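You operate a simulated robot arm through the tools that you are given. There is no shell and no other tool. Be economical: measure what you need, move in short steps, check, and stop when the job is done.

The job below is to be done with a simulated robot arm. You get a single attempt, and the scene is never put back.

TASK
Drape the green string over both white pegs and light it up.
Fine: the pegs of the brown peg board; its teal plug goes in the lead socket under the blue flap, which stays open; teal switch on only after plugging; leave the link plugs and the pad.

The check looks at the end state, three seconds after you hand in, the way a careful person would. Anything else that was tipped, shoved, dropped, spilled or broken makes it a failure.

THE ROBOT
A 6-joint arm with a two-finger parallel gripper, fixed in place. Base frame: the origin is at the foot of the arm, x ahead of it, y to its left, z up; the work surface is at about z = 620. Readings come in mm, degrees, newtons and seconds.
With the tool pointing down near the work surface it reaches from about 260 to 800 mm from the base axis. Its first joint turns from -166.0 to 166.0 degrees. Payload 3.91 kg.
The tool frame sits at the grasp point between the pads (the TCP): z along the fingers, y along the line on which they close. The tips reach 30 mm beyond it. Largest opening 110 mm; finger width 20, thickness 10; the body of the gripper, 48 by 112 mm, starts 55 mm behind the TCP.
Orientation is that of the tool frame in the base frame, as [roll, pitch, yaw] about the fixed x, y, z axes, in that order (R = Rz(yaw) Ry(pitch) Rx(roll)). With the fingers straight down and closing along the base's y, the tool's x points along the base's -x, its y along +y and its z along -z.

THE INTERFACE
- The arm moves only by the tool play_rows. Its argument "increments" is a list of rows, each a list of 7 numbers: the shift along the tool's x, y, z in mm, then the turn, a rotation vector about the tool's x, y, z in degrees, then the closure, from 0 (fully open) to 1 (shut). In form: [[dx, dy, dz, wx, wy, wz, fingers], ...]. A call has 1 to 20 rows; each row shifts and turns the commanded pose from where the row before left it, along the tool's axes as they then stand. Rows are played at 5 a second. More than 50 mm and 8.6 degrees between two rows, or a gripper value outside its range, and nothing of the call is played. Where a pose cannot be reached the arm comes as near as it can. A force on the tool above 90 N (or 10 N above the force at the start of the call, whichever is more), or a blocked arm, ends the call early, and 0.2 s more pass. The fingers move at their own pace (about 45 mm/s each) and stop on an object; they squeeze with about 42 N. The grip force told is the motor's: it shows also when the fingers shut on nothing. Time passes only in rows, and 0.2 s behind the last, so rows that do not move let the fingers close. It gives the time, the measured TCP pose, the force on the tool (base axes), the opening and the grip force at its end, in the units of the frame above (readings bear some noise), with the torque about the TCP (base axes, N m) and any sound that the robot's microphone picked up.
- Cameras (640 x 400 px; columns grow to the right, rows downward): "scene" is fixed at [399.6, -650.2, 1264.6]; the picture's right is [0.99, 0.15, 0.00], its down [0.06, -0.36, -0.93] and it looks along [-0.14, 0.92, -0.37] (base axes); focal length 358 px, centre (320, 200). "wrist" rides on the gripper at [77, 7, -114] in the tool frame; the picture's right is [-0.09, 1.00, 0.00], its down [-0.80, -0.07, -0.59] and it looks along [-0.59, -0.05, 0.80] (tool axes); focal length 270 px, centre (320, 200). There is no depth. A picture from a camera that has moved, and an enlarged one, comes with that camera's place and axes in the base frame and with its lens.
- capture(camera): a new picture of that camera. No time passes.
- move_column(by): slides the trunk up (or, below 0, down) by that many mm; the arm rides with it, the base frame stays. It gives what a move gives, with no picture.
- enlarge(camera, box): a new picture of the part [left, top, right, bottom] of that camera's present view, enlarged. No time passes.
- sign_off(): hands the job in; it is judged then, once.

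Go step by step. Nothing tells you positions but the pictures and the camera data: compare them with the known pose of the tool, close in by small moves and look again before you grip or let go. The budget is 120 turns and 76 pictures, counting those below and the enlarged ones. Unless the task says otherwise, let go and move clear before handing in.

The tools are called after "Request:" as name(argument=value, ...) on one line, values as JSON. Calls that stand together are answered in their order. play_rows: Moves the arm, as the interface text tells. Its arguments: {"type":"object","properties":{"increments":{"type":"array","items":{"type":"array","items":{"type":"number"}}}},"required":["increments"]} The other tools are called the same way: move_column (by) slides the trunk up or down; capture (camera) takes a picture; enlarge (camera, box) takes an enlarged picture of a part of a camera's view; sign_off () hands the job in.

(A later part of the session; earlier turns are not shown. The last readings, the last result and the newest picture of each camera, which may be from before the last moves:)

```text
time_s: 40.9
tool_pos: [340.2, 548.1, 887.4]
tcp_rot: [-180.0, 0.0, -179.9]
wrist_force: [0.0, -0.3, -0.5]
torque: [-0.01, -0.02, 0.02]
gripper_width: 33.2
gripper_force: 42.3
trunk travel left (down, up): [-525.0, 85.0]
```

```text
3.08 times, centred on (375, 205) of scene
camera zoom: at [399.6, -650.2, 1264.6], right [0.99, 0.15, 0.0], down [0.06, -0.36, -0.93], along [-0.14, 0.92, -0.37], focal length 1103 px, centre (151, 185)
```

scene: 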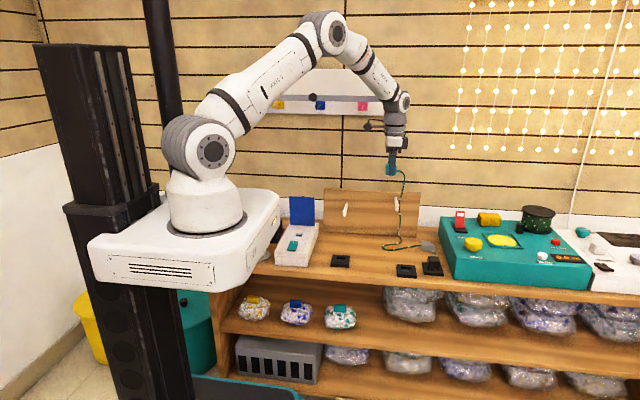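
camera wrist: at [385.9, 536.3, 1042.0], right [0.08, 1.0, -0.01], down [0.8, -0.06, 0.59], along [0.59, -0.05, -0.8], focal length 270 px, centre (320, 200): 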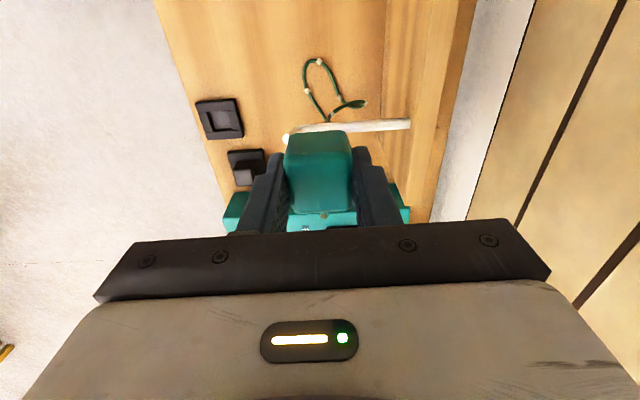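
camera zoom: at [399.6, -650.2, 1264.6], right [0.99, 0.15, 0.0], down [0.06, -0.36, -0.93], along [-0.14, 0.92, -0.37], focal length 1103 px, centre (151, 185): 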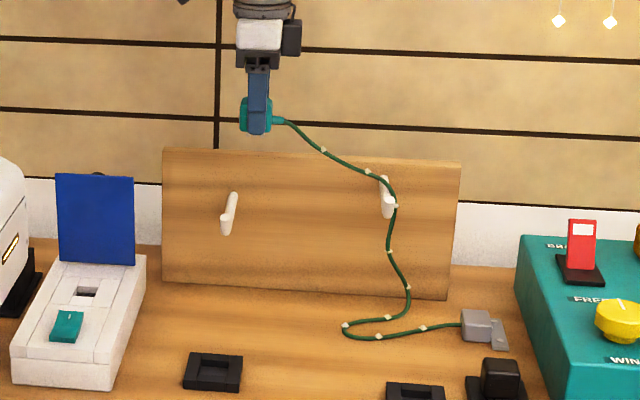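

It drapes over the right peg. Continuing left past the left peg.

Request:
play_rows(increments=[[20, 0, 0, 0, 0, 0, 1], [22, 0, 0, 0, 0, 0, 1], [22, 0, 0, 0, 0, 0, 1], [22, 0, 0, 0, 0, 0, 1], [22, 0, 0, 0, 0, 0, 1], [20, 0, 0, 0, 0, 0, 1], [0, 0, 0, 0, 0, 0, 1]])

Request:
enlarge(camera="scene", box=[280, 140, 450, 270])

Request:
capture(camera="wrist")

```text
time_s: 42.5
tool_pos: [216.8, 544.4, 884.9]
tcp_rot: [-179.9, -0.6, 179.8]
wrist_force: [0.3, 0.1, -0.8]
torque: [0.0, -0.02, 0.01]
gripper_width: 33.2
gripper_force: 42.2
trunk travel left (down, up): [-525.0, 85.0]
```

```text
3.08 times, centred on (365, 205) of scene
camera zoom: at [399.6, -650.2, 1264.6], right [0.99, 0.15, 0.0], down [0.06, -0.36, -0.93], along [-0.14, 0.92, -0.37], focal length 1103 px, centre (182, 185)
```

zoom: 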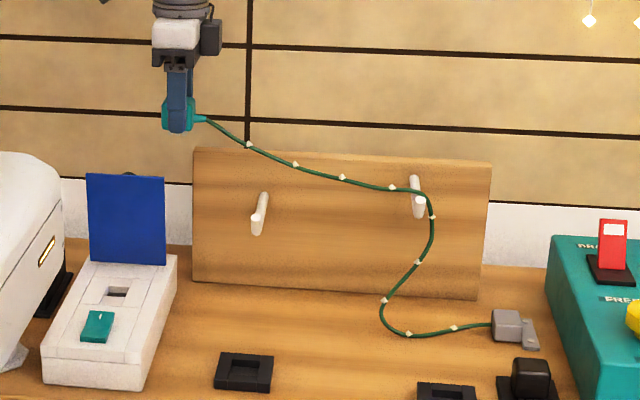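

```text
33 pictures are left
camera wrist: at [140.6, 551.6, 999.6], right [0.09, 1.0, 0.0], down [0.81, -0.07, 0.59], along [0.59, -0.06, -0.81], focal length 270 px, centre (320, 200)
```

wrist: 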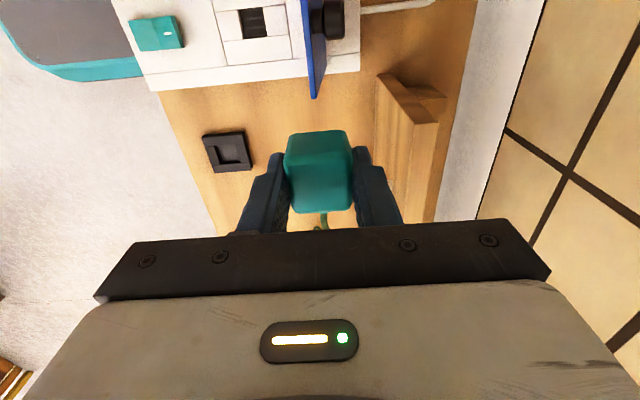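

It spans over the left peg now. I need more length on this side, so I'll pull further left, then return and lower so the string lays onto the left peg well behind its tip.

Request:
play_rows(increments=[[20, 2, 0, 0, 0, 0, 1], [24, 2, 0, 0, 0, 0, 1], [24, 2, 0, 0, 0, 0, 1], [24, 2, 0, 0, 0, 0, 1], [22, 0, 0, 0, 0, 0, 1], [0, 0, 0, 0, 0, 0, 1]])

Request:
enlarge(camera="scene", box=[250, 140, 450, 270])

```text
time_s: 43.9
tool_pos: [96.5, 559.3, 887.6]
tcp_rot: [-179.9, 0.0, -179.9]
wrist_force: [-0.4, 0.1, -0.4]
torque: [0.01, -0.02, 0.0]
gripper_width: 32.8
gripper_force: 42.1
trunk travel left (down, up): [-525.0, 85.0]
```

```text
3.08 times, centred on (350, 205) of scene
camera zoom: at [399.6, -650.2, 1264.6], right [0.99, 0.15, 0.0], down [0.06, -0.36, -0.93], along [-0.14, 0.92, -0.37], focal length 1103 px, centre (228, 185)
```

zoom: 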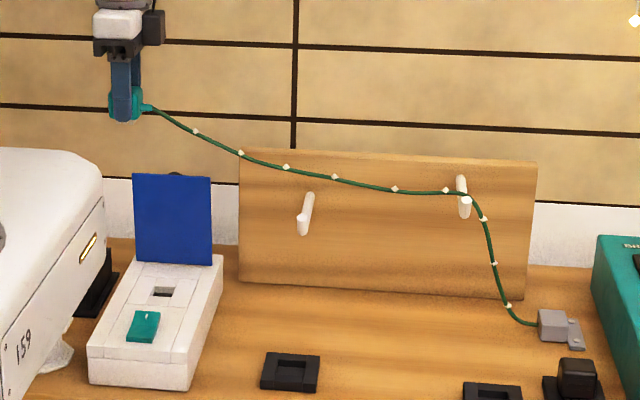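

Plenty of length is on the left side now. Coming back to x≈232 and lowering onto the left peg.

Request:
play_rows(increments=[[-22, -1, 0, 0, 0, 0, 1], [-23, -1, 0, 0, 0, 0, 1], [-23, -1, 0, 0, 0, 0, 1], [-23, -1, 0, 0, 0, 0, 1], [-23, -1, 0, 0, 0, 0, 1], [-22, -1, 0, 0, 0, 0, 1], [0, 0, 20, 0, 0, 0, 1], [0, 0, 20, 0, 0, 0, 1], [0, 0, 20, 0, 0, 0, 1], [0, 0, 20, 0, 0, 0, 1], [0, 0, 20, 0, 0, 0, 1], [0, 0, 7, 0, 0, 0, 1], [0, 0, 0, 0, 0, 0, 1]])

Request:
enlarge(camera="scene", box=[270, 160, 450, 270])

Request:
capture(camera="wrist")

```text
time_s: 45.5
tool_pos: [343.5, 535.9, 822.3]
tcp_rot: [179.0, -7.1, 175.6]
wrist_force: [-2.5, -0.6, 0.6]
torque: [0.08, -0.23, -0.02]
gripper_width: 32.9
gripper_force: 41.9
trunk travel left (down, up): [-525.0, 85.0]
stopped in row 8: the arm was blocked; the commanded pose is now the measured one
```

```text
3.56 times, centred on (360, 215) of scene
camera zoom: at [399.6, -650.2, 1264.6], right [0.99, 0.15, 0.0], down [0.06, -0.36, -0.93], along [-0.14, 0.92, -0.37], focal length 1274 px, centre (178, 147)
```

zoom: 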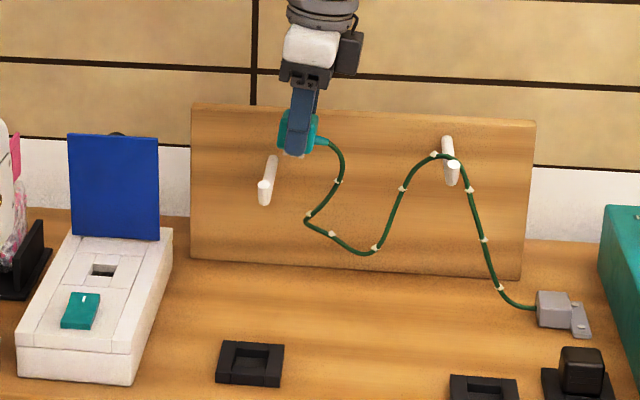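

```text
30 pictures are left
camera wrist: at [281.7, 545.8, 946.1], right [0.17, 0.99, 0.01], down [0.86, -0.15, 0.49], along [0.48, -0.08, -0.87], focal length 270 px, centre (320, 200)
```

wrist: 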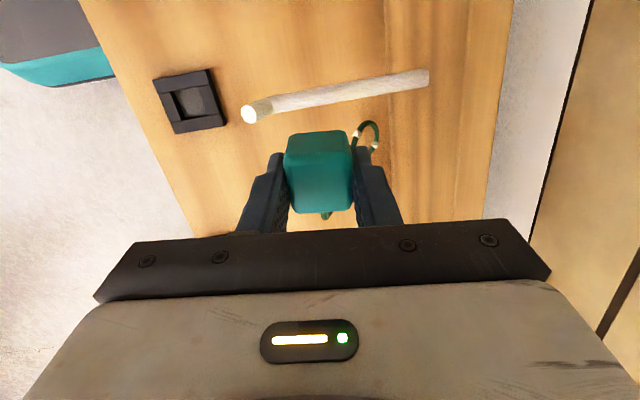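

The arm ended far from the commanded point; I'll check its configuration in the full scene.

Request:
capture(camera="scene")

Request:
play_rows(increments=[[0, 0, -5, 0, 0, 0, 1], [0, 0, -10, 0, 0, 0, 1], [0, 0, -10, 0, 0, 0, 1]])

```text
29 pictures are left
```

scene: 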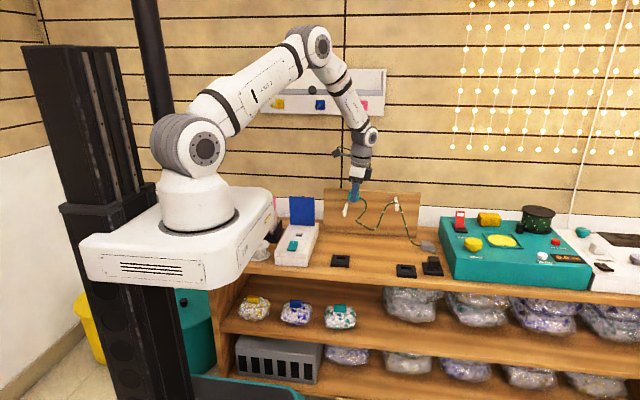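

```text
time_s: 46.2
tool_pos: [161.1, 544.2, 893.0]
tcp_rot: [178.3, 3.8, 178.9]
wrist_force: [-1.1, 2.0, 1.1]
torque: [-0.15, -0.08, 0.02]
gripper_width: 32.7
gripper_force: 42.1
trunk travel left (down, up): [-525.0, 85.0]
stopped in row 3: the arm was blocked; the commanded pose is now the measured one
```

The whole robot seems to have swayed (base shifted in the picture). I'll hold still and re-measure.

Request:
play_rows(increments=[[0, 0, 0, 0, 0, 0, 1], [0, 0, 0, 0, 0, 0, 1], [0, 0, 0, 0, 0, 0, 1], [0, 0, 0, 0, 0, 0, 1], [0, 0, 0, 0, 0, 0, 1]])

Request:
capture(camera="scene")

```text
time_s: 46.7
tool_pos: [346.9, 536.4, 835.2]
tcp_rot: [178.7, -7.0, 176.5]
wrist_force: [0.1, 0.9, 1.8]
torque: [-0.03, -0.09, -0.01]
gripper_width: 33.1
gripper_force: 42.1
trunk travel left (down, up): [-525.0, 85.0]
stopped in row 2: the arm was blocked; the commanded pose is now the measured one
```

```text
28 pictures are left
```

scene: 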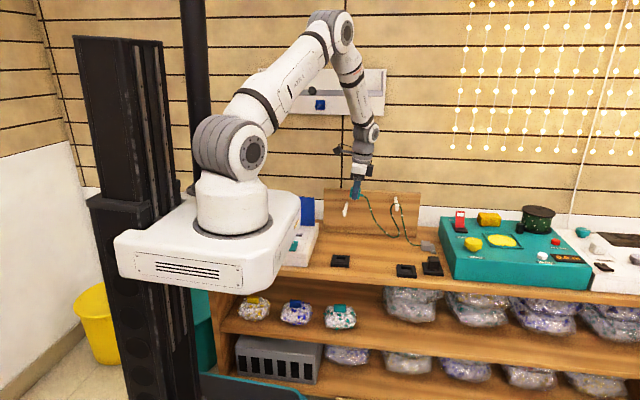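

The trunk is swinging. I'll let it settle with zero moves.

Request:
play_rows(increments=[[0, 0, 0, 0, 0, 0, 1]])

Request:
play_rows(increments=[[0, 0, 0, 0, 0, 0, 1]])

Request:
play_rows(increments=[[0, 0, 0, 0, 0, 0, 1]])

Request:
play_rows(increments=[[0, 0, 0, 0, 0, 0, 1]])

```text
time_s: 47.3
tool_pos: [290.7, 533.2, 851.1]
tcp_rot: [178.3, -3.9, 177.8]
wrist_force: [3.5, 0.1, -2.1]
torque: [0.06, 0.33, -0.02]
gripper_width: 32.8
gripper_force: 42.1
trunk travel left (down, up): [-525.0, 85.0]
stopped in row 1: the arm was blocked; the commanded pose is now the measured one
```

```text
time_s: 47.7
tool_pos: [273.1, 535.2, 857.8]
tcp_rot: [178.2, -2.8, 178.1]
wrist_force: [1.5, -0.1, -0.5]
torque: [0.03, 0.07, 0.01]
gripper_width: 33.0
gripper_force: 42.0
trunk travel left (down, up): [-525.0, 85.0]
```

```text
time_s: 48.1
tool_pos: [274.4, 534.3, 857.1]
tcp_rot: [178.2, -2.9, 178.0]
wrist_force: [1.3, -0.8, -0.5]
torque: [0.01, 0.03, -0.01]
gripper_width: 32.9
gripper_force: 41.9
trunk travel left (down, up): [-525.0, 85.0]
```

```text
time_s: 48.5
tool_pos: [274.9, 535.4, 857.0]
tcp_rot: [178.2, -3.0, 178.0]
wrist_force: [0.6, -1.2, 0.2]
torque: [0.05, 0.0, 0.0]
gripper_width: 32.8
gripper_force: 41.7
trunk travel left (down, up): [-525.0, 85.0]
```

Settled at (275,535,857). Checking the scene.

Request:
capture(camera="scene")

Request:
enlarge(camera="scene", box=[270, 160, 450, 270])

```text
27 pictures are left
```

scene: 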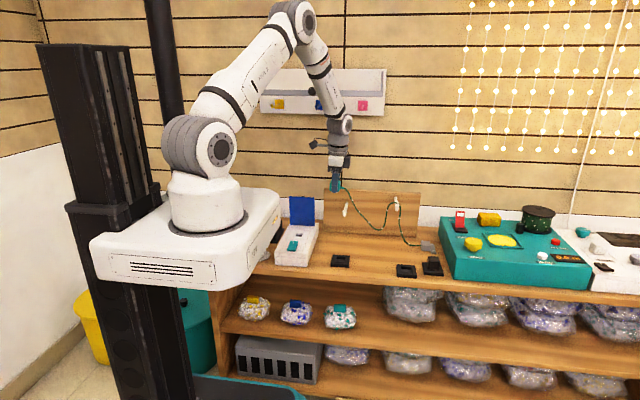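

```text
3.56 times, centred on (360, 215) of scene
camera zoom: at [399.6, -650.2, 1264.6], right [0.99, 0.15, 0.0], down [0.06, -0.36, -0.93], along [-0.14, 0.92, -0.37], focal length 1274 px, centre (178, 147)
```

zoom: 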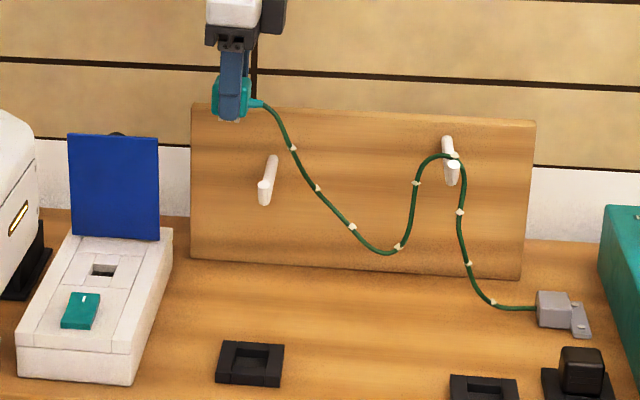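

All is still well: the string is over the right peg only, and the base is back in place. I'll straighten the tool and go back up and left gently.

Request:
play_rows(increments=[[2, 1, -6, 0.6, -1, -0.7, 1], [4, 1, -8, 0.6, -1, -0.7, 1], [8, 1, -8, 0.6, -1, -0.6, 1], [10, 1, -6, 0, 0, 0, 1], [12, 1, -3, 0, 0, 0, 1], [12, 1, 0, 0, 0, 0, 1], [12, 1, 0, 0, 0, 0, 1], [12, 1, 0, 0, 0, 0, 1], [12, 1, 0, 0, 0, 0, 1], [12, 1, 0, 0, 0, 0, 1], [10, 1, 0, 0, 0, 0, 1], [6, 0, 0, 0, 0, 0, 1], [0, 0, 0, 0, 0, 0, 1]])

Request:
enlarge(camera="scene", box=[260, 80, 460, 270])

```text
time_s: 51.3
tool_pos: [163.4, 545.5, 889.2]
tcp_rot: [179.9, 0.2, 179.9]
wrist_force: [-0.1, 0.4, -0.9]
torque: [0.0, -0.02, -0.02]
gripper_width: 33.0
gripper_force: 41.9
trunk travel left (down, up): [-525.0, 85.0]
```

```text
2.11 times, centred on (360, 175) of scene
camera zoom: at [399.6, -650.2, 1264.6], right [0.99, 0.15, 0.0], down [0.06, -0.36, -0.93], along [-0.14, 0.92, -0.37], focal length 754 px, centre (236, 253)
```

zoom: 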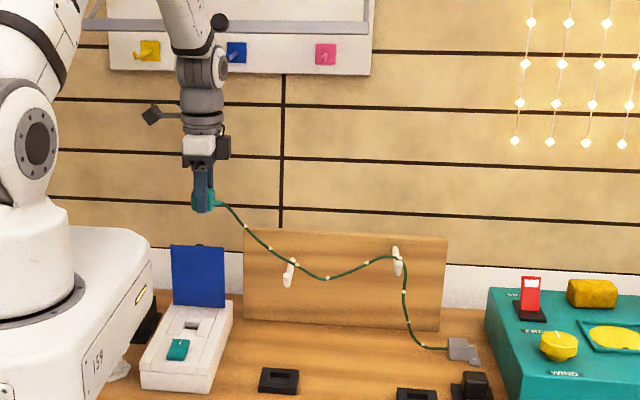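

Request:
enlarge(camera="scene", box=[320, 180, 420, 250])

Request:
capture(camera="wrist")

```text
5.71 times, centred on (370, 215) of scene
camera zoom: at [399.6, -650.2, 1264.6], right [0.99, 0.15, 0.0], down [0.06, -0.36, -0.93], along [-0.14, 0.92, -0.37], focal length 2048 px, centre (34, 114)
```

zoom: 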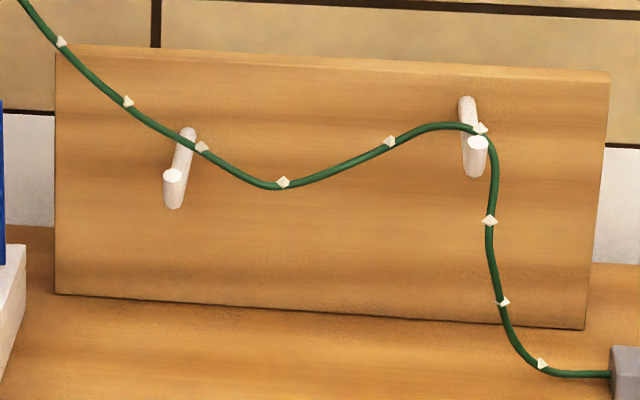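

```text
23 pictures are left
camera wrist: at [86.2, 552.4, 1003.5], right [0.09, 1.0, 0.0], down [0.8, -0.07, 0.6], along [0.59, -0.05, -0.8], focal length 270 px, centre (320, 200)
```

wrist: 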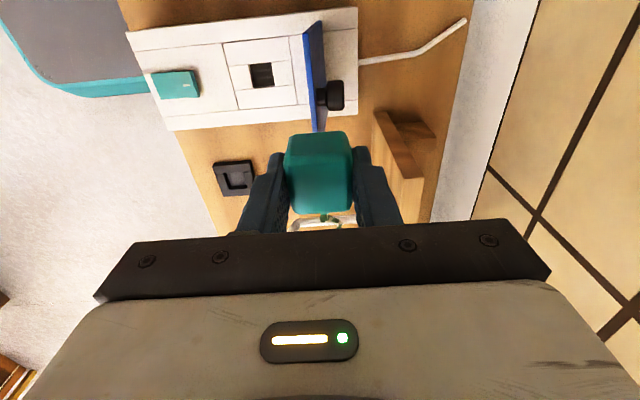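

The string now lies over both pegs. To keep slack at the left peg, I'll go gently right to x≈226, lower beside the flap, then come forward.

Request:
play_rows(increments=[[-5, 0, 0, 0, 0, 0, 1], [-9, 0, 0, 0, 0, 0, 1], [-10, 0, 0, 0, 0, 0, 1], [-10, 0, 0, 0, 0, 0, 1], [-10, 0, 0, 0, 0, 0, 1], [-10, 0, 0, 0, 0, 0, 1], [-8, 0, 0, 0, 0, 0, 1], [-3, 0, 0, 0, 0, 0, 1], [0, 0, 0, 0, 0, 0, 1]])

Request:
play_rows(increments=[[0, 0, 5, 0, 0, 0, 1], [0, 0, 9, 0, 0, 0, 1], [0, 0, 10, 0, 0, 0, 1], [0, 0, 10, 0, 0, 0, 1], [0, 0, 10, 0, 0, 0, 1], [0, 0, 8, 0, 0, 0, 1], [0, 0, 3, 0, 0, 0, 1], [0, 0, 0, 0, 0, 0, 1]])

Request:
enlarge(camera="scene", box=[280, 150, 440, 260])

```text
time_s: 53.3
tool_pos: [227.4, 545.6, 889.0]
tcp_rot: [179.9, 0.2, 179.9]
wrist_force: [-0.2, 0.5, 0.1]
torque: [-0.02, 0.01, -0.01]
gripper_width: 33.0
gripper_force: 42.1
trunk travel left (down, up): [-525.0, 85.0]
```

```text
time_s: 55.1
tool_pos: [227.8, 545.2, 835.8]
tcp_rot: [179.9, 0.1, 179.8]
wrist_force: [0.3, 0.7, -0.8]
torque: [0.01, 0.02, 0.02]
gripper_width: 32.5
gripper_force: 42.1
trunk travel left (down, up): [-525.0, 85.0]
```

```text
3.64 times, centred on (360, 205) of scene
camera zoom: at [399.6, -650.2, 1264.6], right [0.99, 0.15, 0.0], down [0.06, -0.36, -0.93], along [-0.14, 0.92, -0.37], focal length 1303 px, centre (174, 182)
```

zoom: 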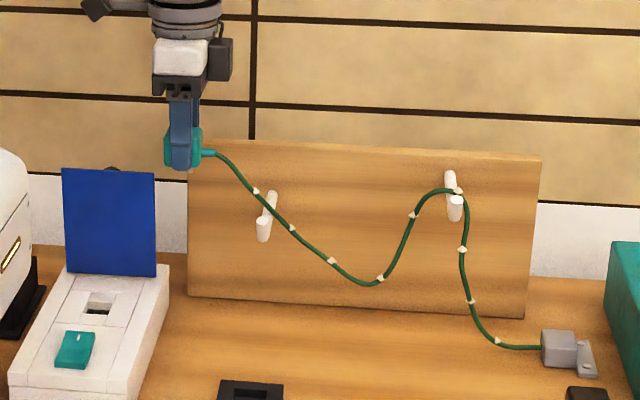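

The string stays on both pegs with generous slack. Lowering a bit more, then forward and left toward the socket.

Request:
play_rows(increments=[[0, 0, 5, 0, 0, 0, 1], [0, 0, 10, 0, 0, 0, 1], [0, 0, 10, 0, 0, 0, 1], [0, 0, 10, 0, 0, 0, 1], [0, 0, 8, 0, 0, 0, 1], [0, 0, 3, 0, 0, 0, 1], [0, -5, 0, 0, 0, 0, 1], [0, -9, 0, 0, 0, 0, 1], [0, -10, 0, 0, 0, 0, 1], [0, -10, 0, 0, 0, 0, 1], [0, -10, 0, 0, 0, 0, 1], [0, -10, 0, 0, 0, 0, 1], [0, -7, 0, 0, 0, 0, 1], [0, -3, 0, 0, 0, 0, 1], [0, 0, 0, 0, 0, 0, 1]])

Request:
enlarge(camera="scene", box=[280, 150, 440, 260])

```text
time_s: 58.3
tool_pos: [228.7, 481.7, 788.9]
tcp_rot: [180.0, 0.2, 179.9]
wrist_force: [-1.2, 0.5, -0.6]
torque: [0.03, 0.0, 0.0]
gripper_width: 33.1
gripper_force: 41.7
trunk travel left (down, up): [-525.0, 85.0]
```

```text
3.64 times, centred on (360, 205) of scene
camera zoom: at [399.6, -650.2, 1264.6], right [0.99, 0.15, 0.0], down [0.06, -0.36, -0.93], along [-0.14, 0.92, -0.37], focal length 1303 px, centre (174, 182)
```

zoom: 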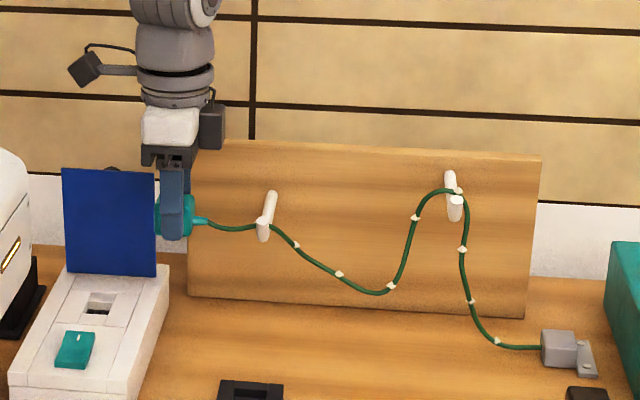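

Request:
enlarge(camera="scene", box=[320, 190, 370, 230])

Request:
capture(camera="wrist")

```text
10.00 times, centred on (345, 210) of scene
camera zoom: at [399.6, -650.2, 1264.6], right [0.99, 0.15, 0.0], down [0.06, -0.36, -0.93], along [-0.14, 0.92, -0.37], focal length 3583 px, centre (70, 100)
```

zoom: 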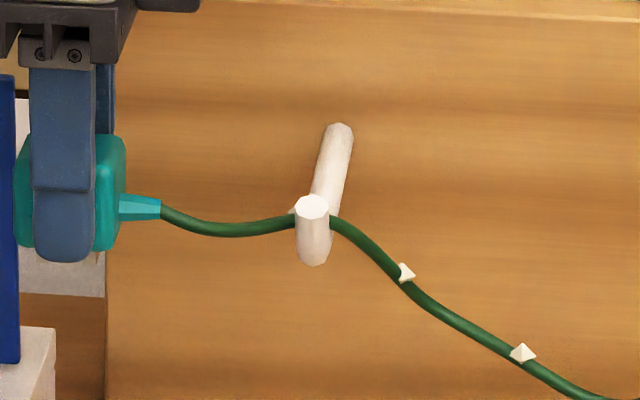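

```text
19 pictures are left
camera wrist: at [151.6, 488.9, 901.9], right [0.09, 1.0, 0.0], down [0.8, -0.07, 0.6], along [0.59, -0.05, -0.8], focal length 270 px, centre (320, 200)
```

wrist: 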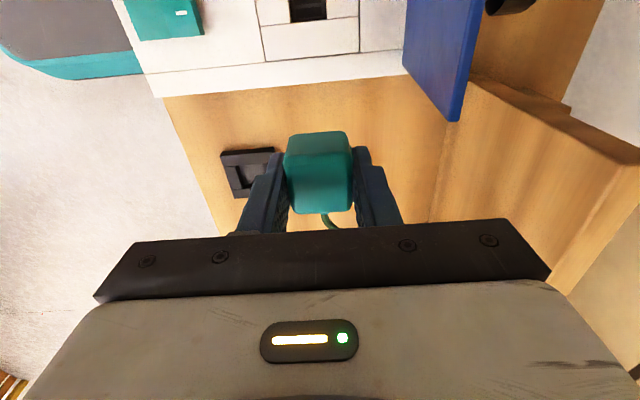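

The peg ends turn up like stoppers, and the string lies on the rod behind the stopper, so it's held. Moving over the socket.

Request:
play_rows(increments=[[5, 0, 3, 0, 0, 0, 1], [10, 0, 5, 0, 0, 0, 1], [10, 0, 5, 0, 0, 0, 1], [10, 0, 5, 0, 0, 0, 1], [10, 0, 5, 0, 0, 0, 1], [10, 0, 5, 0, 0, 0, 1], [10, 0, 5, 0, 0, 0, 1], [8, 0, 5, 0, 0, 0, 1], [3, 0, 3, 0, 0, 0, 1], [0, 0, 0, 0, 0, 0, 1], [0, 0, 0, 0, 0, 0, 1]])

Request:
enlarge(camera="scene", box=[260, 180, 360, 260])

Request:
enlarge(camera="wrist", box=[200, 0, 440, 240])

```text
time_s: 60.7
tool_pos: [152.4, 483.7, 745.7]
tcp_rot: [179.9, 0.1, 179.9]
wrist_force: [-0.2, 0.2, -1.2]
torque: [0.0, -0.02, 0.02]
gripper_width: 32.9
gripper_force: 41.8
trunk travel left (down, up): [-525.0, 85.0]
```

```text
5.00 times, centred on (310, 220) of scene
camera zoom: at [399.6, -650.2, 1264.6], right [0.99, 0.15, 0.0], down [0.06, -0.36, -0.93], along [-0.14, 0.92, -0.37], focal length 1792 px, centre (370, 100)
```

zoom: 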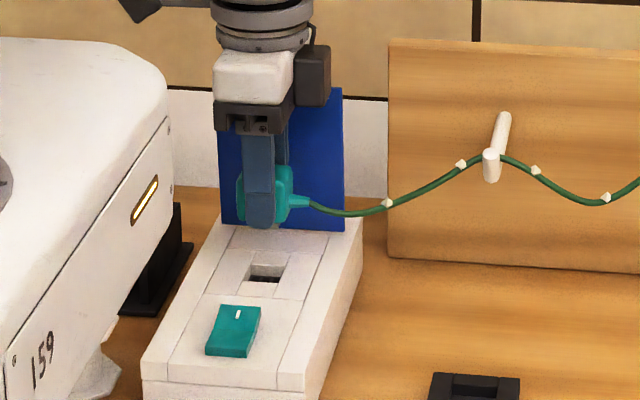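

```text
1.67 times, centred on (320, 120) of wrist
camera zoom: at [76.3, 489.3, 860.2], right [0.09, 1.0, 0.0], down [0.8, -0.07, 0.6], along [0.59, -0.05, -0.8], focal length 450 px, centre (320, 333)
```

zoom: 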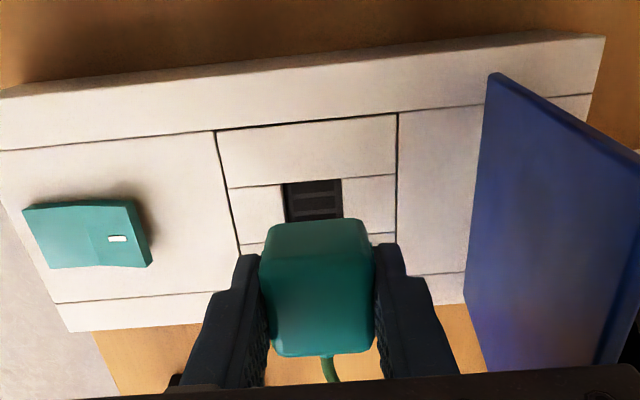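

The string is nicely over the left peg, and the plug is aligned within about 1–2 mm of the socket. I'll nudge y by −1.5 mm and descend partway.

Request:
play_rows(increments=[[0, -1.5, 4, 0, 0, 0, 1], [0, 0, 7, 0, 0, 0, 1], [0, 0, 7, 0, 0, 0, 1], [0, 0, 6, 0, 0, 0, 1], [0, 0, 4, 0, 0, 0, 1], [0, 0, 3, 0, 0, 0, 1], [0, 0, 0, 0, 0, 0, 1]])

Request:
enlarge(camera="scene", box=[280, 205, 330, 245])

Request:
enlarge(camera="wrist", box=[240, 60, 400, 220])

```text
time_s: 62.3
tool_pos: [153.4, 480.5, 715.4]
tcp_rot: [179.9, 0.1, 179.9]
wrist_force: [-1.0, -0.5, 0.5]
torque: [0.01, 0.01, 0.01]
gripper_width: 32.9
gripper_force: 41.9
trunk travel left (down, up): [-525.0, 85.0]
```

```text
10.00 times, centred on (305, 225) of scene
camera zoom: at [399.6, -650.2, 1264.6], right [0.99, 0.15, 0.0], down [0.06, -0.36, -0.93], along [-0.14, 0.92, -0.37], focal length 3583 px, centre (470, -50)
```

zoom: 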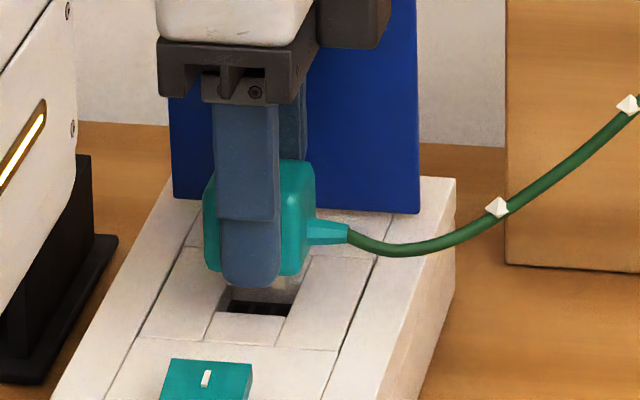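

```text
2.50 times, centred on (320, 140) of wrist
camera zoom: at [75.8, 488.0, 829.6], right [0.09, 1.0, 0.0], down [0.8, -0.07, 0.6], along [0.59, -0.05, -0.8], focal length 676 px, centre (320, 350)
```

zoom: 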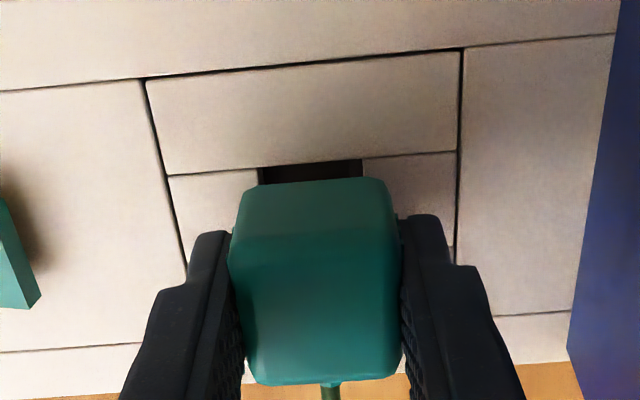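

Aligned in both views. Descending slowly into the socket.

Request:
play_rows(increments=[[0, 0, 2, 0, 0, 0, 1], [0, 0, 2, 0, 0, 0, 1], [0, 0, 2, 0, 0, 0, 1], [0, 0, 2, 0, 0, 0, 1], [0, 0, 2, 0, 0, 0, 1], [0, 0, 2, 0, 0, 0, 1]])

```text
time_s: 63.7
tool_pos: [151.4, 481.5, 703.0]
tcp_rot: [179.9, 0.2, 180.0]
wrist_force: [-0.3, -0.3, -0.6]
torque: [-0.01, -0.04, -0.02]
gripper_width: 32.6
gripper_force: 42.0
trunk travel left (down, up): [-525.0, 85.0]
```

Request:
play_rows(increments=[[0, 0, 1.5, 0, 0, 0, 1], [0, 0, 1.5, 0, 0, 0, 1], [0, 0, 1.5, 0, 0, 0, 1], [0, 0, 1.5, 0, 0, 0, 1]])

Request:
enlarge(camera="scene", box=[280, 205, 330, 245])

```text
time_s: 64.7
tool_pos: [152.2, 480.1, 699.8]
tcp_rot: [179.6, 0.2, 179.9]
wrist_force: [-4.4, -5.9, 34.3]
torque: [-0.5, 0.17, 0.01]
gripper_width: 33.0
gripper_force: 41.9
trunk travel left (down, up): [-525.0, 85.0]
heard: snap
```

```text
10.00 times, centred on (305, 225) of scene
camera zoom: at [399.6, -650.2, 1264.6], right [0.99, 0.15, 0.0], down [0.06, -0.36, -0.93], along [-0.14, 0.92, -0.37], focal length 3583 px, centre (470, -50)
```

zoom: 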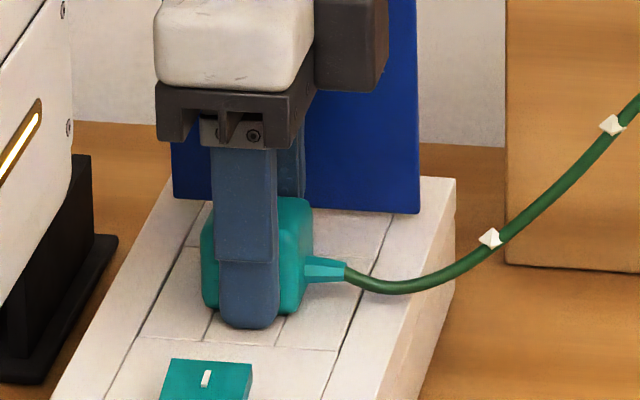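

A snap was heard and the plug body is flush on the box: it's seated. Releasing and rising straight up.

Request:
play_rows(increments=[[0, 0, -1, 0, 0, 0, 1], [0, 0, 0, 0, 0, 0, 0.5], [0, 0, 0, 0, 0, 0, 0.5], [0, 0, 0, 0, 0, 0, 0.5], [0, 0, -10, 0, 0, 0, 0.5], [0, 0, -20, 0, 0, 0, 0.5], [0, 0, -25, 0, 0, 0, 0.5], [0, 0, -25, 0, 0, 0, 0.5], [0, 0, -25, 0, 0, 0, 0.5], [0, 0, -10, 0, 0, 0, 0.5], [0, 0, 0, 0, 0, 0, 0.5]])

Request:
enlarge(camera="scene", box=[270, 185, 450, 275])

Request:
enlarge(camera="wrist", box=[100, 0, 420, 200])

```text
time_s: 67.1
tool_pos: [152.8, 479.8, 813.8]
tcp_rot: [179.8, 0.0, 179.9]
wrist_force: [0.4, -0.6, -0.5]
torque: [0.0, 0.02, 0.0]
gripper_width: 55.1
gripper_force: 0.0
trunk travel left (down, up): [-525.0, 85.0]
heard: snap
```

```text
3.56 times, centred on (360, 230) of scene
camera zoom: at [399.6, -650.2, 1264.6], right [0.99, 0.15, 0.0], down [0.06, -0.36, -0.93], along [-0.14, 0.92, -0.37], focal length 1274 px, centre (178, 93)
```

zoom: 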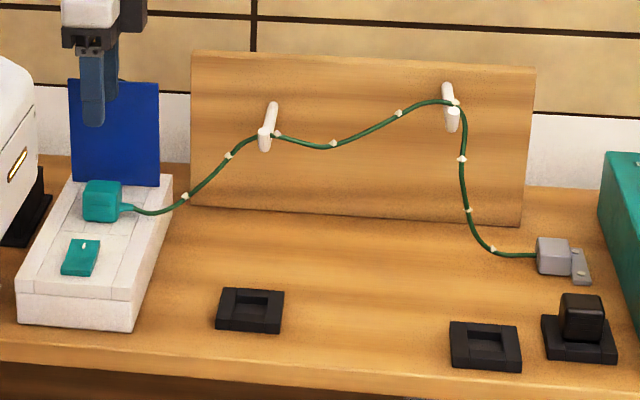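

```text
2.00 times, centred on (260, 100) of wrist
camera zoom: at [74.6, 487.0, 927.7], right [0.09, 1.0, 0.0], down [0.8, -0.07, 0.6], along [0.59, -0.05, -0.8], focal length 541 px, centre (440, 400)
```

zoom: 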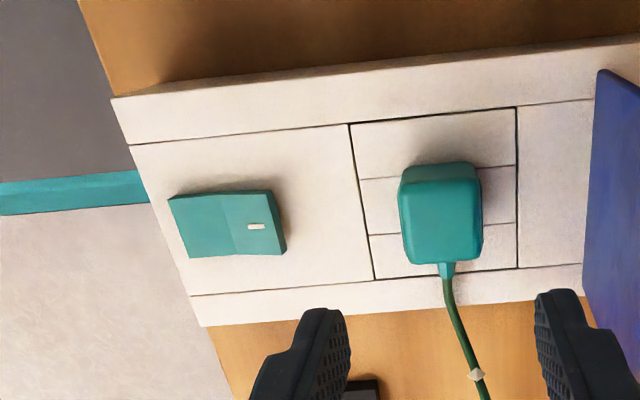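

A second snap was heard on release, so I'll check closely that the plug is fully seated.

Request:
enlarge(camera="scene", box=[280, 225, 320, 255])

```text
13.33 times, centred on (300, 240) of scene
camera zoom: at [399.6, -650.2, 1264.6], right [0.99, 0.15, 0.0], down [0.06, -0.36, -0.93], along [-0.14, 0.92, -0.37], focal length 4778 px, centre (587, -333)
```

zoom: 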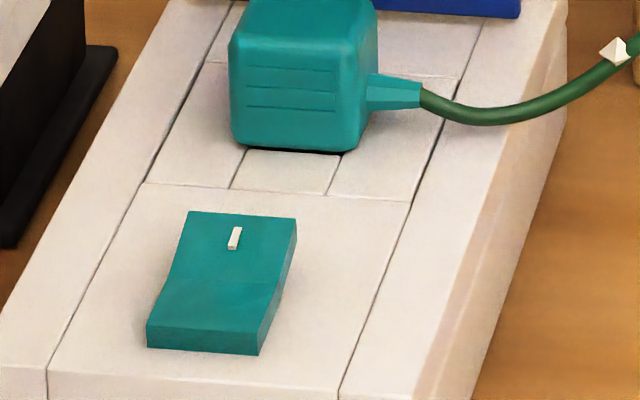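

It looks flush. I'll press lightly on the plug's top with closed fingers to be sure it's home.

Request:
play_rows(increments=[[2, 1, 0, 0, 0, 0, 1], [0, 0, 15, 0, 0, 0, 1], [0, 0, 20, 0, 0, 0, 1], [0, 0, 20, 0, 0, 0, 1], [0, 0, 15, 0, 0, 0, 1], [0, 0, 5, 0, 0, 0, 1], [0, 0, 3, 0, 0, 0, 1], [0, 0, 3, 0, 0, 0, 1], [0, 0, 0, 0, 0, 0, 1]])

```text
time_s: 69.1
tool_pos: [151.7, 482.1, 733.3]
tcp_rot: [179.8, 0.2, 179.9]
wrist_force: [2.3, -2.3, 17.1]
torque: [-0.06, -0.03, 0.0]
gripper_width: 0.0
gripper_force: 37.9
trunk travel left (down, up): [-525.0, 85.0]
```

Request:
play_rows(increments=[[0, 0, 1.5, 0, 0, 0, 1], [0, 0, 1.5, 0, 0, 0, 1], [0, 0, 1.5, 0, 0, 0, 1], [0, 0, 0, 0, 0, 0, 1]])

```text
time_s: 70.1
tool_pos: [150.0, 481.9, 733.1]
tcp_rot: [179.4, 0.2, 179.9]
wrist_force: [2.1, -2.5, 72.7]
torque: [-0.08, 0.04, -0.01]
gripper_width: 0.0
gripper_force: 36.9
trunk travel left (down, up): [-525.0, 85.0]
```

It is solid at 73 N with no further travel, so it's fully seated. Now to the switch: its marked rear end (about (151,396)) is the raised one; I'll move above it.

Request:
play_rows(increments=[[0, 0, -5, 0, 0, 0, 1], [0, 0, -15, 0, 0, 0, 1], [0, 0, -20, 0, 0, 0, 1], [0, -15, -10, 0, 0, 0, 1], [0, -20, 0, 0, 0, 0, 1], [0, -20, 0, 0, 0, 0, 1], [0, -20, 0, 0, 0, 0, 1], [0, -9, 0, 0, 0, 0, 1], [0, 0, 20, 0, 0, 0, 1], [0, 0, 20, 0, 0, 0, 1], [0, 0, 15, 0, 0, 0, 1], [0, 0, 0, 0, 0, 0, 1]])

Request:
enlarge(camera="scene", box=[270, 205, 330, 255])

```text
time_s: 72.7
tool_pos: [151.3, 397.4, 722.5]
tcp_rot: [179.9, 0.0, 179.8]
wrist_force: [0.1, -0.2, -0.9]
torque: [0.01, 0.02, 0.04]
gripper_width: 0.0
gripper_force: 37.6
trunk travel left (down, up): [-525.0, 85.0]
```

```text
8.00 times, centred on (300, 230) of scene
camera zoom: at [399.6, -650.2, 1264.6], right [0.99, 0.15, 0.0], down [0.06, -0.36, -0.93], along [-0.14, 0.92, -0.37], focal length 2867 px, centre (480, -40)
```

zoom: 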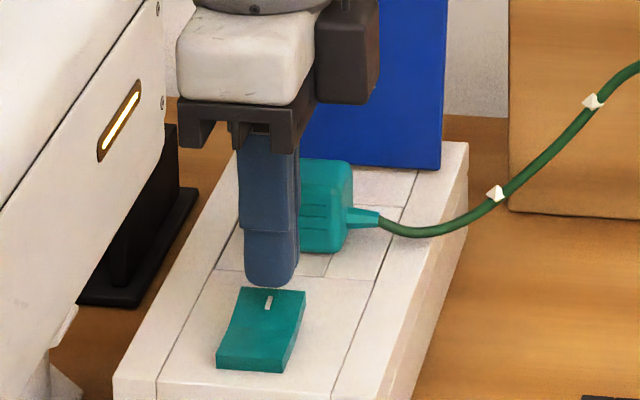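

Request:
play_rows(increments=[[0, 3, 5, 0, 0, 0, 1], [0, 0, 3, 0, 0, 0, 1], [0, 0, 3, 0, 0, 0, 1], [0, 0, 2, 0, 0, 0, 1], [0, 0, 2, 0, 0, 0, 1], [0, 0, 2, 0, 0, 0, 1], [0, 0, 0, 0, 0, 0, 1]])

```text
time_s: 74.3
tool_pos: [149.9, 401.0, 706.8]
tcp_rot: [179.8, 0.2, 179.8]
wrist_force: [0.7, 0.9, 20.8]
torque: [-0.16, 0.02, 0.01]
gripper_width: 0.3
gripper_force: 37.6
trunk travel left (down, up): [-525.0, 85.0]
```

Request:
play_rows(increments=[[0, 0, 1.5, 0, 0, 0, 1], [0, 0, 1.5, 0, 0, 0, 1], [0, 0, 1.5, 0, 0, 0, 1], [0, 0, 0, 0, 0, 0, 1]])

```text
time_s: 75.3
tool_pos: [149.8, 401.3, 706.7]
tcp_rot: [179.4, 0.2, 179.9]
wrist_force: [1.0, 2.5, 88.9]
torque: [-0.68, 0.12, -0.02]
gripper_width: 0.1
gripper_force: 37.8
trunk travel left (down, up): [-525.0, 85.0]
```

It's solid there at 89 N without travel, so I may be pressing the already-down end. I'll lift and look.

Request:
play_rows(increments=[[0, 0, -6, 0, 0, 0, 1], [0, 0, -15, 0, 0, 0, 1], [0, 0, -20, 0, 0, 0, 1], [-20, 0, -20, 0, 0, 0, 1], [-30, 0, -10, 0, 0, 0, 1], [-30, 0, 0, 0, 0, 0, 1], [-20, 0, 0, 0, 0, 0, 1], [0, 0, 0, 0, 0, 0, 1]])

Request:
enlarge(camera="scene", box=[275, 225, 315, 255])

```text
time_s: 77.1
tool_pos: [250.6, 400.3, 773.1]
tcp_rot: [179.9, 0.2, 179.8]
wrist_force: [-0.1, -0.5, -0.3]
torque: [-0.02, 0.03, 0.01]
gripper_width: 0.0
gripper_force: 37.7
trunk travel left (down, up): [-525.0, 85.0]
```

```text
13.33 times, centred on (295, 240) of scene
camera zoom: at [399.6, -650.2, 1264.6], right [0.99, 0.15, 0.0], down [0.06, -0.36, -0.93], along [-0.14, 0.92, -0.37], focal length 4778 px, centre (653, -333)
```

zoom: 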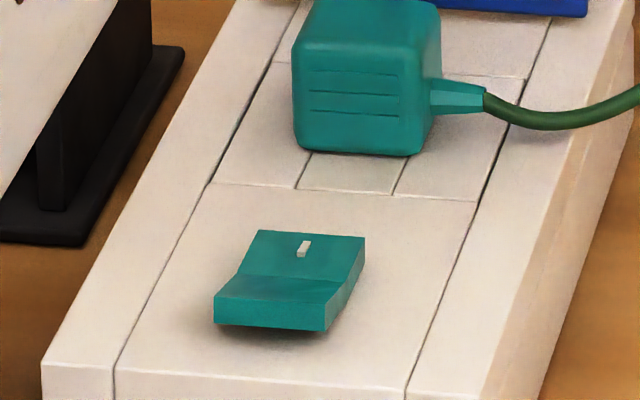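

The rocker did flip: the marked end is now down and the front is raised. I'll check whether the string is lit.

Request:
enlarge(camera="scene", box=[270, 180, 450, 285])

Request:
capture(camera="scene")

```text
3.56 times, centred on (360, 232) of scene
camera zoom: at [399.6, -650.2, 1264.6], right [0.99, 0.15, 0.0], down [0.06, -0.36, -0.93], along [-0.14, 0.92, -0.37], focal length 1274 px, centre (178, 84)
```

zoom: 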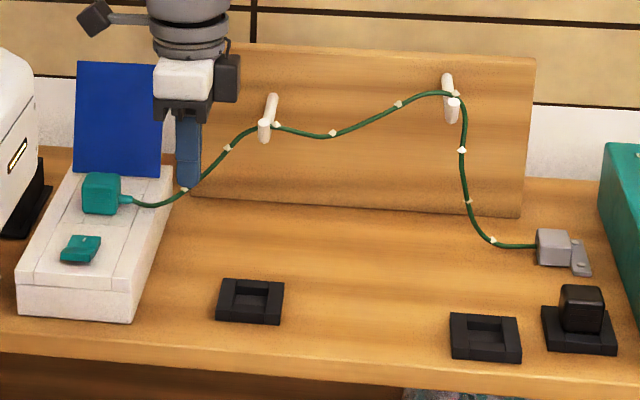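

```text
7 pictures are left
```

scene: 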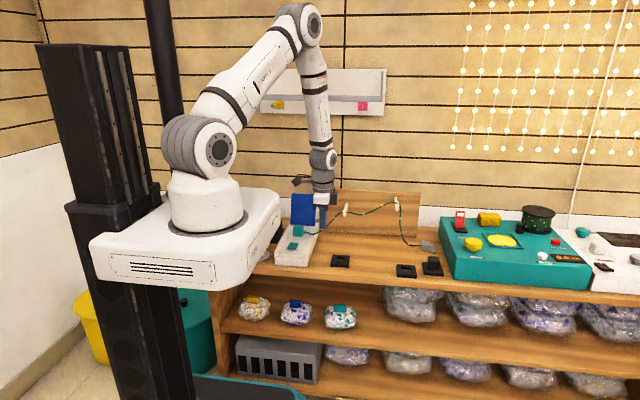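

Request:
enlarge(camera="scene", box=[370, 190, 440, 255])

```text
6.15 times, centred on (405, 222) of scene
camera zoom: at [399.6, -650.2, 1264.6], right [0.99, 0.15, 0.0], down [0.06, -0.36, -0.93], along [-0.14, 0.92, -0.37], focal length 2205 px, centre (-203, 62)
```

zoom: 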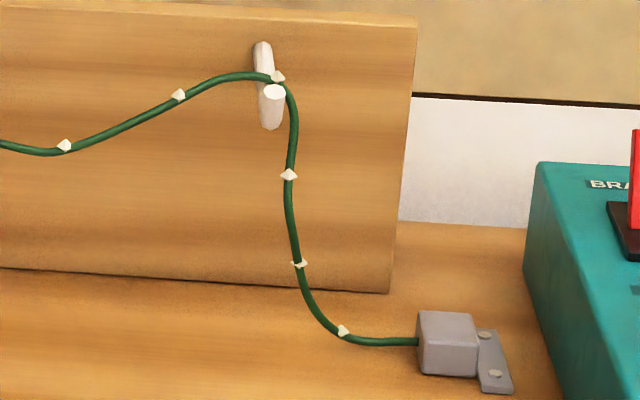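

The beads don't visibly glow yet. I'll take a closer look at plug and switch from the wrist camera before deciding.

Request:
play_rows(increments=[[10, 5, -10, 0, 0, 0, 1], [20, 8, -10, 0, 0, 0, 1], [25, 8, -10, 0, 0, 0, 1], [25, 5, 0, 0, 0, 0, 1], [20, 0, 0, 0, 0, 0, 1], [0, 0, 0, 0, 0, 0, 1]])

Request:
enlarge(camera="wrist", box=[160, 0, 480, 200])

```text
time_s: 78.5
tool_pos: [148.9, 424.8, 802.1]
tcp_rot: [179.9, 0.1, 179.9]
wrist_force: [0.2, -0.5, 0.4]
torque: [-0.02, 0.03, 0.02]
gripper_width: 0.1
gripper_force: 37.3
trunk travel left (down, up): [-525.0, 85.0]
```

```text
2.00 times, centred on (320, 100) of wrist
camera zoom: at [70.4, 433.3, 916.1], right [0.09, 1.0, 0.0], down [0.8, -0.07, 0.6], along [0.59, -0.05, -0.8], focal length 541 px, centre (320, 400)
```

zoom: 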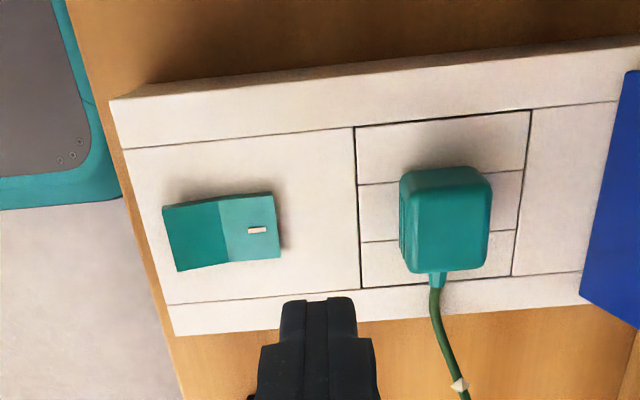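

The rocker is flipped and the plug looks home, but the beads look unlit. The extra snap may mean the plug had popped out of its latch. To keep the order safe I'll switch back first, then re-check the plug, then switch on.

Request:
play_rows(increments=[[-2, -15, 0, 0, 0, 0, 1], [0, -20, 0, 0, 0, 0, 1], [0, -17, 10, 0, 0, 0, 1], [0, -7, 20, 0, 0, 0, 1], [0, 0, 20, 0, 0, 0, 1], [0, 0, 20, 0, 0, 0, 1], [0, 0, 10, 0, 0, 0, 1], [0, 0, 4, 0, 0, 0, 1], [0, 0, 3, 0, 0, 0, 1], [0, 0, 3, 0, 0, 0, 1], [0, 0, 2, 0, 0, 0, 1], [0, 0, 2, 0, 0, 0, 1], [0, 0, 0, 0, 0, 0, 1]])

```text
time_s: 81.3
tool_pos: [152.7, 368.0, 708.5]
tcp_rot: [179.9, 0.1, 179.9]
wrist_force: [0.4, 0.3, -0.3]
torque: [0.0, -0.02, -0.01]
gripper_width: 0.2
gripper_force: 37.3
trunk travel left (down, up): [-525.0, 85.0]
```

Request:
play_rows(increments=[[0, 0, 2, 0, 0, 0, 1], [0, 0, 2, 0, 0, 0, 1], [0, 0, 2, 0, 0, 0, 1], [0, 0, 1.5, 0, 0, 0, 1], [0, 0, 0, 0, 0, 0, 1]])

```text
time_s: 82.4
tool_pos: [151.9, 366.1, 707.1]
tcp_rot: [178.9, 0.5, -180.0]
wrist_force: [-12.0, 7.6, 60.4]
torque: [0.68, 0.68, 0.12]
gripper_width: 0.0
gripper_force: 37.8
trunk travel left (down, up): [-525.0, 85.0]
stopped in row 5: the force on the tool passed its limit at 92 N (the readings are from after the stop); the commanded pose is now the measured one
```

Request:
play_rows(increments=[[0, 0, -5, 0, 0, 0, 1], [0, 0, -15, 0, 0, 0, 1], [0, 0, -20, 0, 0, 0, 1], [0, 0, -20, 0, 0, 0, 1], [-20, 0, -10, 0, 0, 0, 1], [-30, 0, 0, 0, 0, 0, 1], [-30, 0, 0, 0, 0, 0, 1], [0, 0, 0, 0, 0, 0, 1]])

Request:
enlarge(camera="scene", box=[265, 185, 445, 275])

```text
time_s: 84.2
tool_pos: [232.3, 364.3, 774.0]
tcp_rot: [179.6, 0.3, 179.9]
wrist_force: [-0.1, -0.4, -0.6]
torque: [0.03, 0.01, -0.01]
gripper_width: 0.1
gripper_force: 37.4
trunk travel left (down, up): [-525.0, 85.0]
```

```text
3.56 times, centred on (355, 230) of scene
camera zoom: at [399.6, -650.2, 1264.6], right [0.99, 0.15, 0.0], down [0.06, -0.36, -0.93], along [-0.14, 0.92, -0.37], focal length 1274 px, centre (196, 93)
```

zoom: 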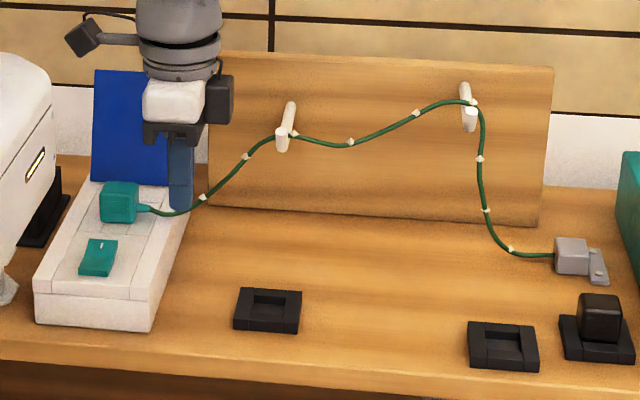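

The switch is back in its original off state. Now I'll press the plug again and listen for the latch.

Request:
play_rows(increments=[[10, 15, -5, 0, 0, 0, 1], [20, 25, 0, 0, 0, 0, 1], [20, 25, 0, 0, 0, 0, 1], [20, 25, 0, 0, 0, 0, 1], [12, 20, 0, 0, 0, 0, 1], [0, 7, 0, 0, 0, 0, 1], [0, 0, 15, 0, 0, 0, 1], [0, 0, 18, 0, 0, 0, 1], [0, 0, 5, 0, 0, 0, 1], [0, 0, 4, 0, 0, 0, 1], [0, 0, 2, 0, 0, 0, 1], [0, 0, 2, 0, 0, 0, 1], [0, 0, 1, 0, 0, 0, 1], [0, 0, 0, 0, 0, 0, 1]])

```text
time_s: 87.2
tool_pos: [150.4, 481.0, 734.2]
tcp_rot: [179.4, 0.4, 180.0]
wrist_force: [-4.2, -0.3, 29.8]
torque: [0.01, 0.2, -0.04]
gripper_width: 0.0
gripper_force: 37.6
trunk travel left (down, up): [-525.0, 85.0]
```

No snap, and it's solid. I'll grip the plug and tug gently to see whether it's really latched.

Request:
play_rows(increments=[[0, 0, -6, 0, 0, 0, 1], [0, 0, -15, 0, 0, 0, 1], [0, 0, -20, 0, 0, 0, 0.5], [0, 0, 0, 0, 0, 0, 0.5], [0, 0, 0, 0, 0, 0, 0.5], [0, 0, 20, 0, 0, 0, 0.5], [0, 0, 20, 0, 0, 0, 0.5], [0, 0, 20, 0, 0, 0, 0.5], [0, 0, 9, 0, 0, 0, 0.5], [0, 0, 3, 0, 0, 0, 0.5], [0, 0, 0, 0, 0, 0, 1], [0, 0, 0, 0, 0, 0, 1], [0, 0, 0, 0, 0, 0, 1], [0, 0, 0, 0, 0, 0, 1]])

Request:
play_rows(increments=[[0, 0, -0.7, 0, 0, 0, 1], [0, 0, -0.7, 0, 0, 0, 1], [0, 0, -0.6, 0, 0, 0, 1]])

```text
time_s: 90.2
tool_pos: [148.7, 481.4, 702.0]
tcp_rot: [179.6, 0.2, 179.9]
wrist_force: [-0.1, 0.3, 0.1]
torque: [0.0, 0.01, 0.02]
gripper_width: 32.8
gripper_force: 41.5
trunk travel left (down, up): [-525.0, 85.0]
```

```text
time_s: 91.0
tool_pos: [150.1, 480.4, 703.3]
tcp_rot: [179.6, 0.1, 179.9]
wrist_force: [-0.5, 0.5, 0.2]
torque: [-0.02, 0.01, -0.02]
gripper_width: 33.0
gripper_force: 42.1
trunk travel left (down, up): [-525.0, 85.0]
```

No resistance to lifting, so it isn't latched. I'll push it down while gripped, listening for the snap.

Request:
play_rows(increments=[[0, 0, 1, 0, 0, 0, 1], [0, 0, 1, 0, 0, 0, 1], [0, 0, 1, 0, 0, 0, 1], [0, 0, 1, 0, 0, 0, 1]])

Request:
play_rows(increments=[[0, 0, 1, 0, 0, 0, 1], [0, 0, 1, 0, 0, 0, 1], [0, 0, 0, 0, 0, 0, 1]])

```text
time_s: 92.0
tool_pos: [151.6, 480.0, 701.5]
tcp_rot: [179.3, 0.2, 179.9]
wrist_force: [2.1, -2.3, 31.4]
torque: [-0.45, 0.11, 0.01]
gripper_width: 33.2
gripper_force: 41.8
trunk travel left (down, up): [-525.0, 85.0]
```

```text
time_s: 92.8
tool_pos: [149.6, 482.5, 698.6]
tcp_rot: [179.3, 0.2, -180.0]
wrist_force: [2.4, -1.7, 52.7]
torque: [-1.11, 0.25, 0.06]
gripper_width: 33.1
gripper_force: 42.0
trunk travel left (down, up): [-525.0, 85.0]
```

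I'll back the plug out a little and reinsert it cleanly, listening for the snap.

Request:
play_rows(increments=[[0, 0, -2, 0, 0, 0, 1], [0, 0, -2, 0, 0, 0, 1], [0, 0, -2, 0, 0, 0, 1], [0, 0, -2, 0, 0, 0, 1], [0, 0, 0, 0, 0, 0, 1]])

Request:
enlarge(camera="scene", box=[280, 210, 320, 250])

```text
time_s: 94.0
tool_pos: [151.1, 482.4, 704.9]
tcp_rot: [179.7, 0.2, 179.9]
wrist_force: [-0.2, -1.0, -0.5]
torque: [0.0, 0.01, 0.02]
gripper_width: 32.7
gripper_force: 41.9
trunk travel left (down, up): [-525.0, 85.0]
```

```text
10.00 times, centred on (300, 230) of scene
camera zoom: at [399.6, -650.2, 1264.6], right [0.99, 0.15, 0.0], down [0.06, -0.36, -0.93], along [-0.14, 0.92, -0.37], focal length 3583 px, centre (520, -100)
```

zoom: 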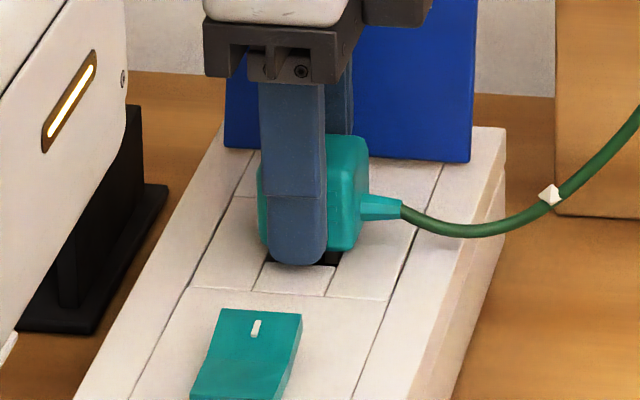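

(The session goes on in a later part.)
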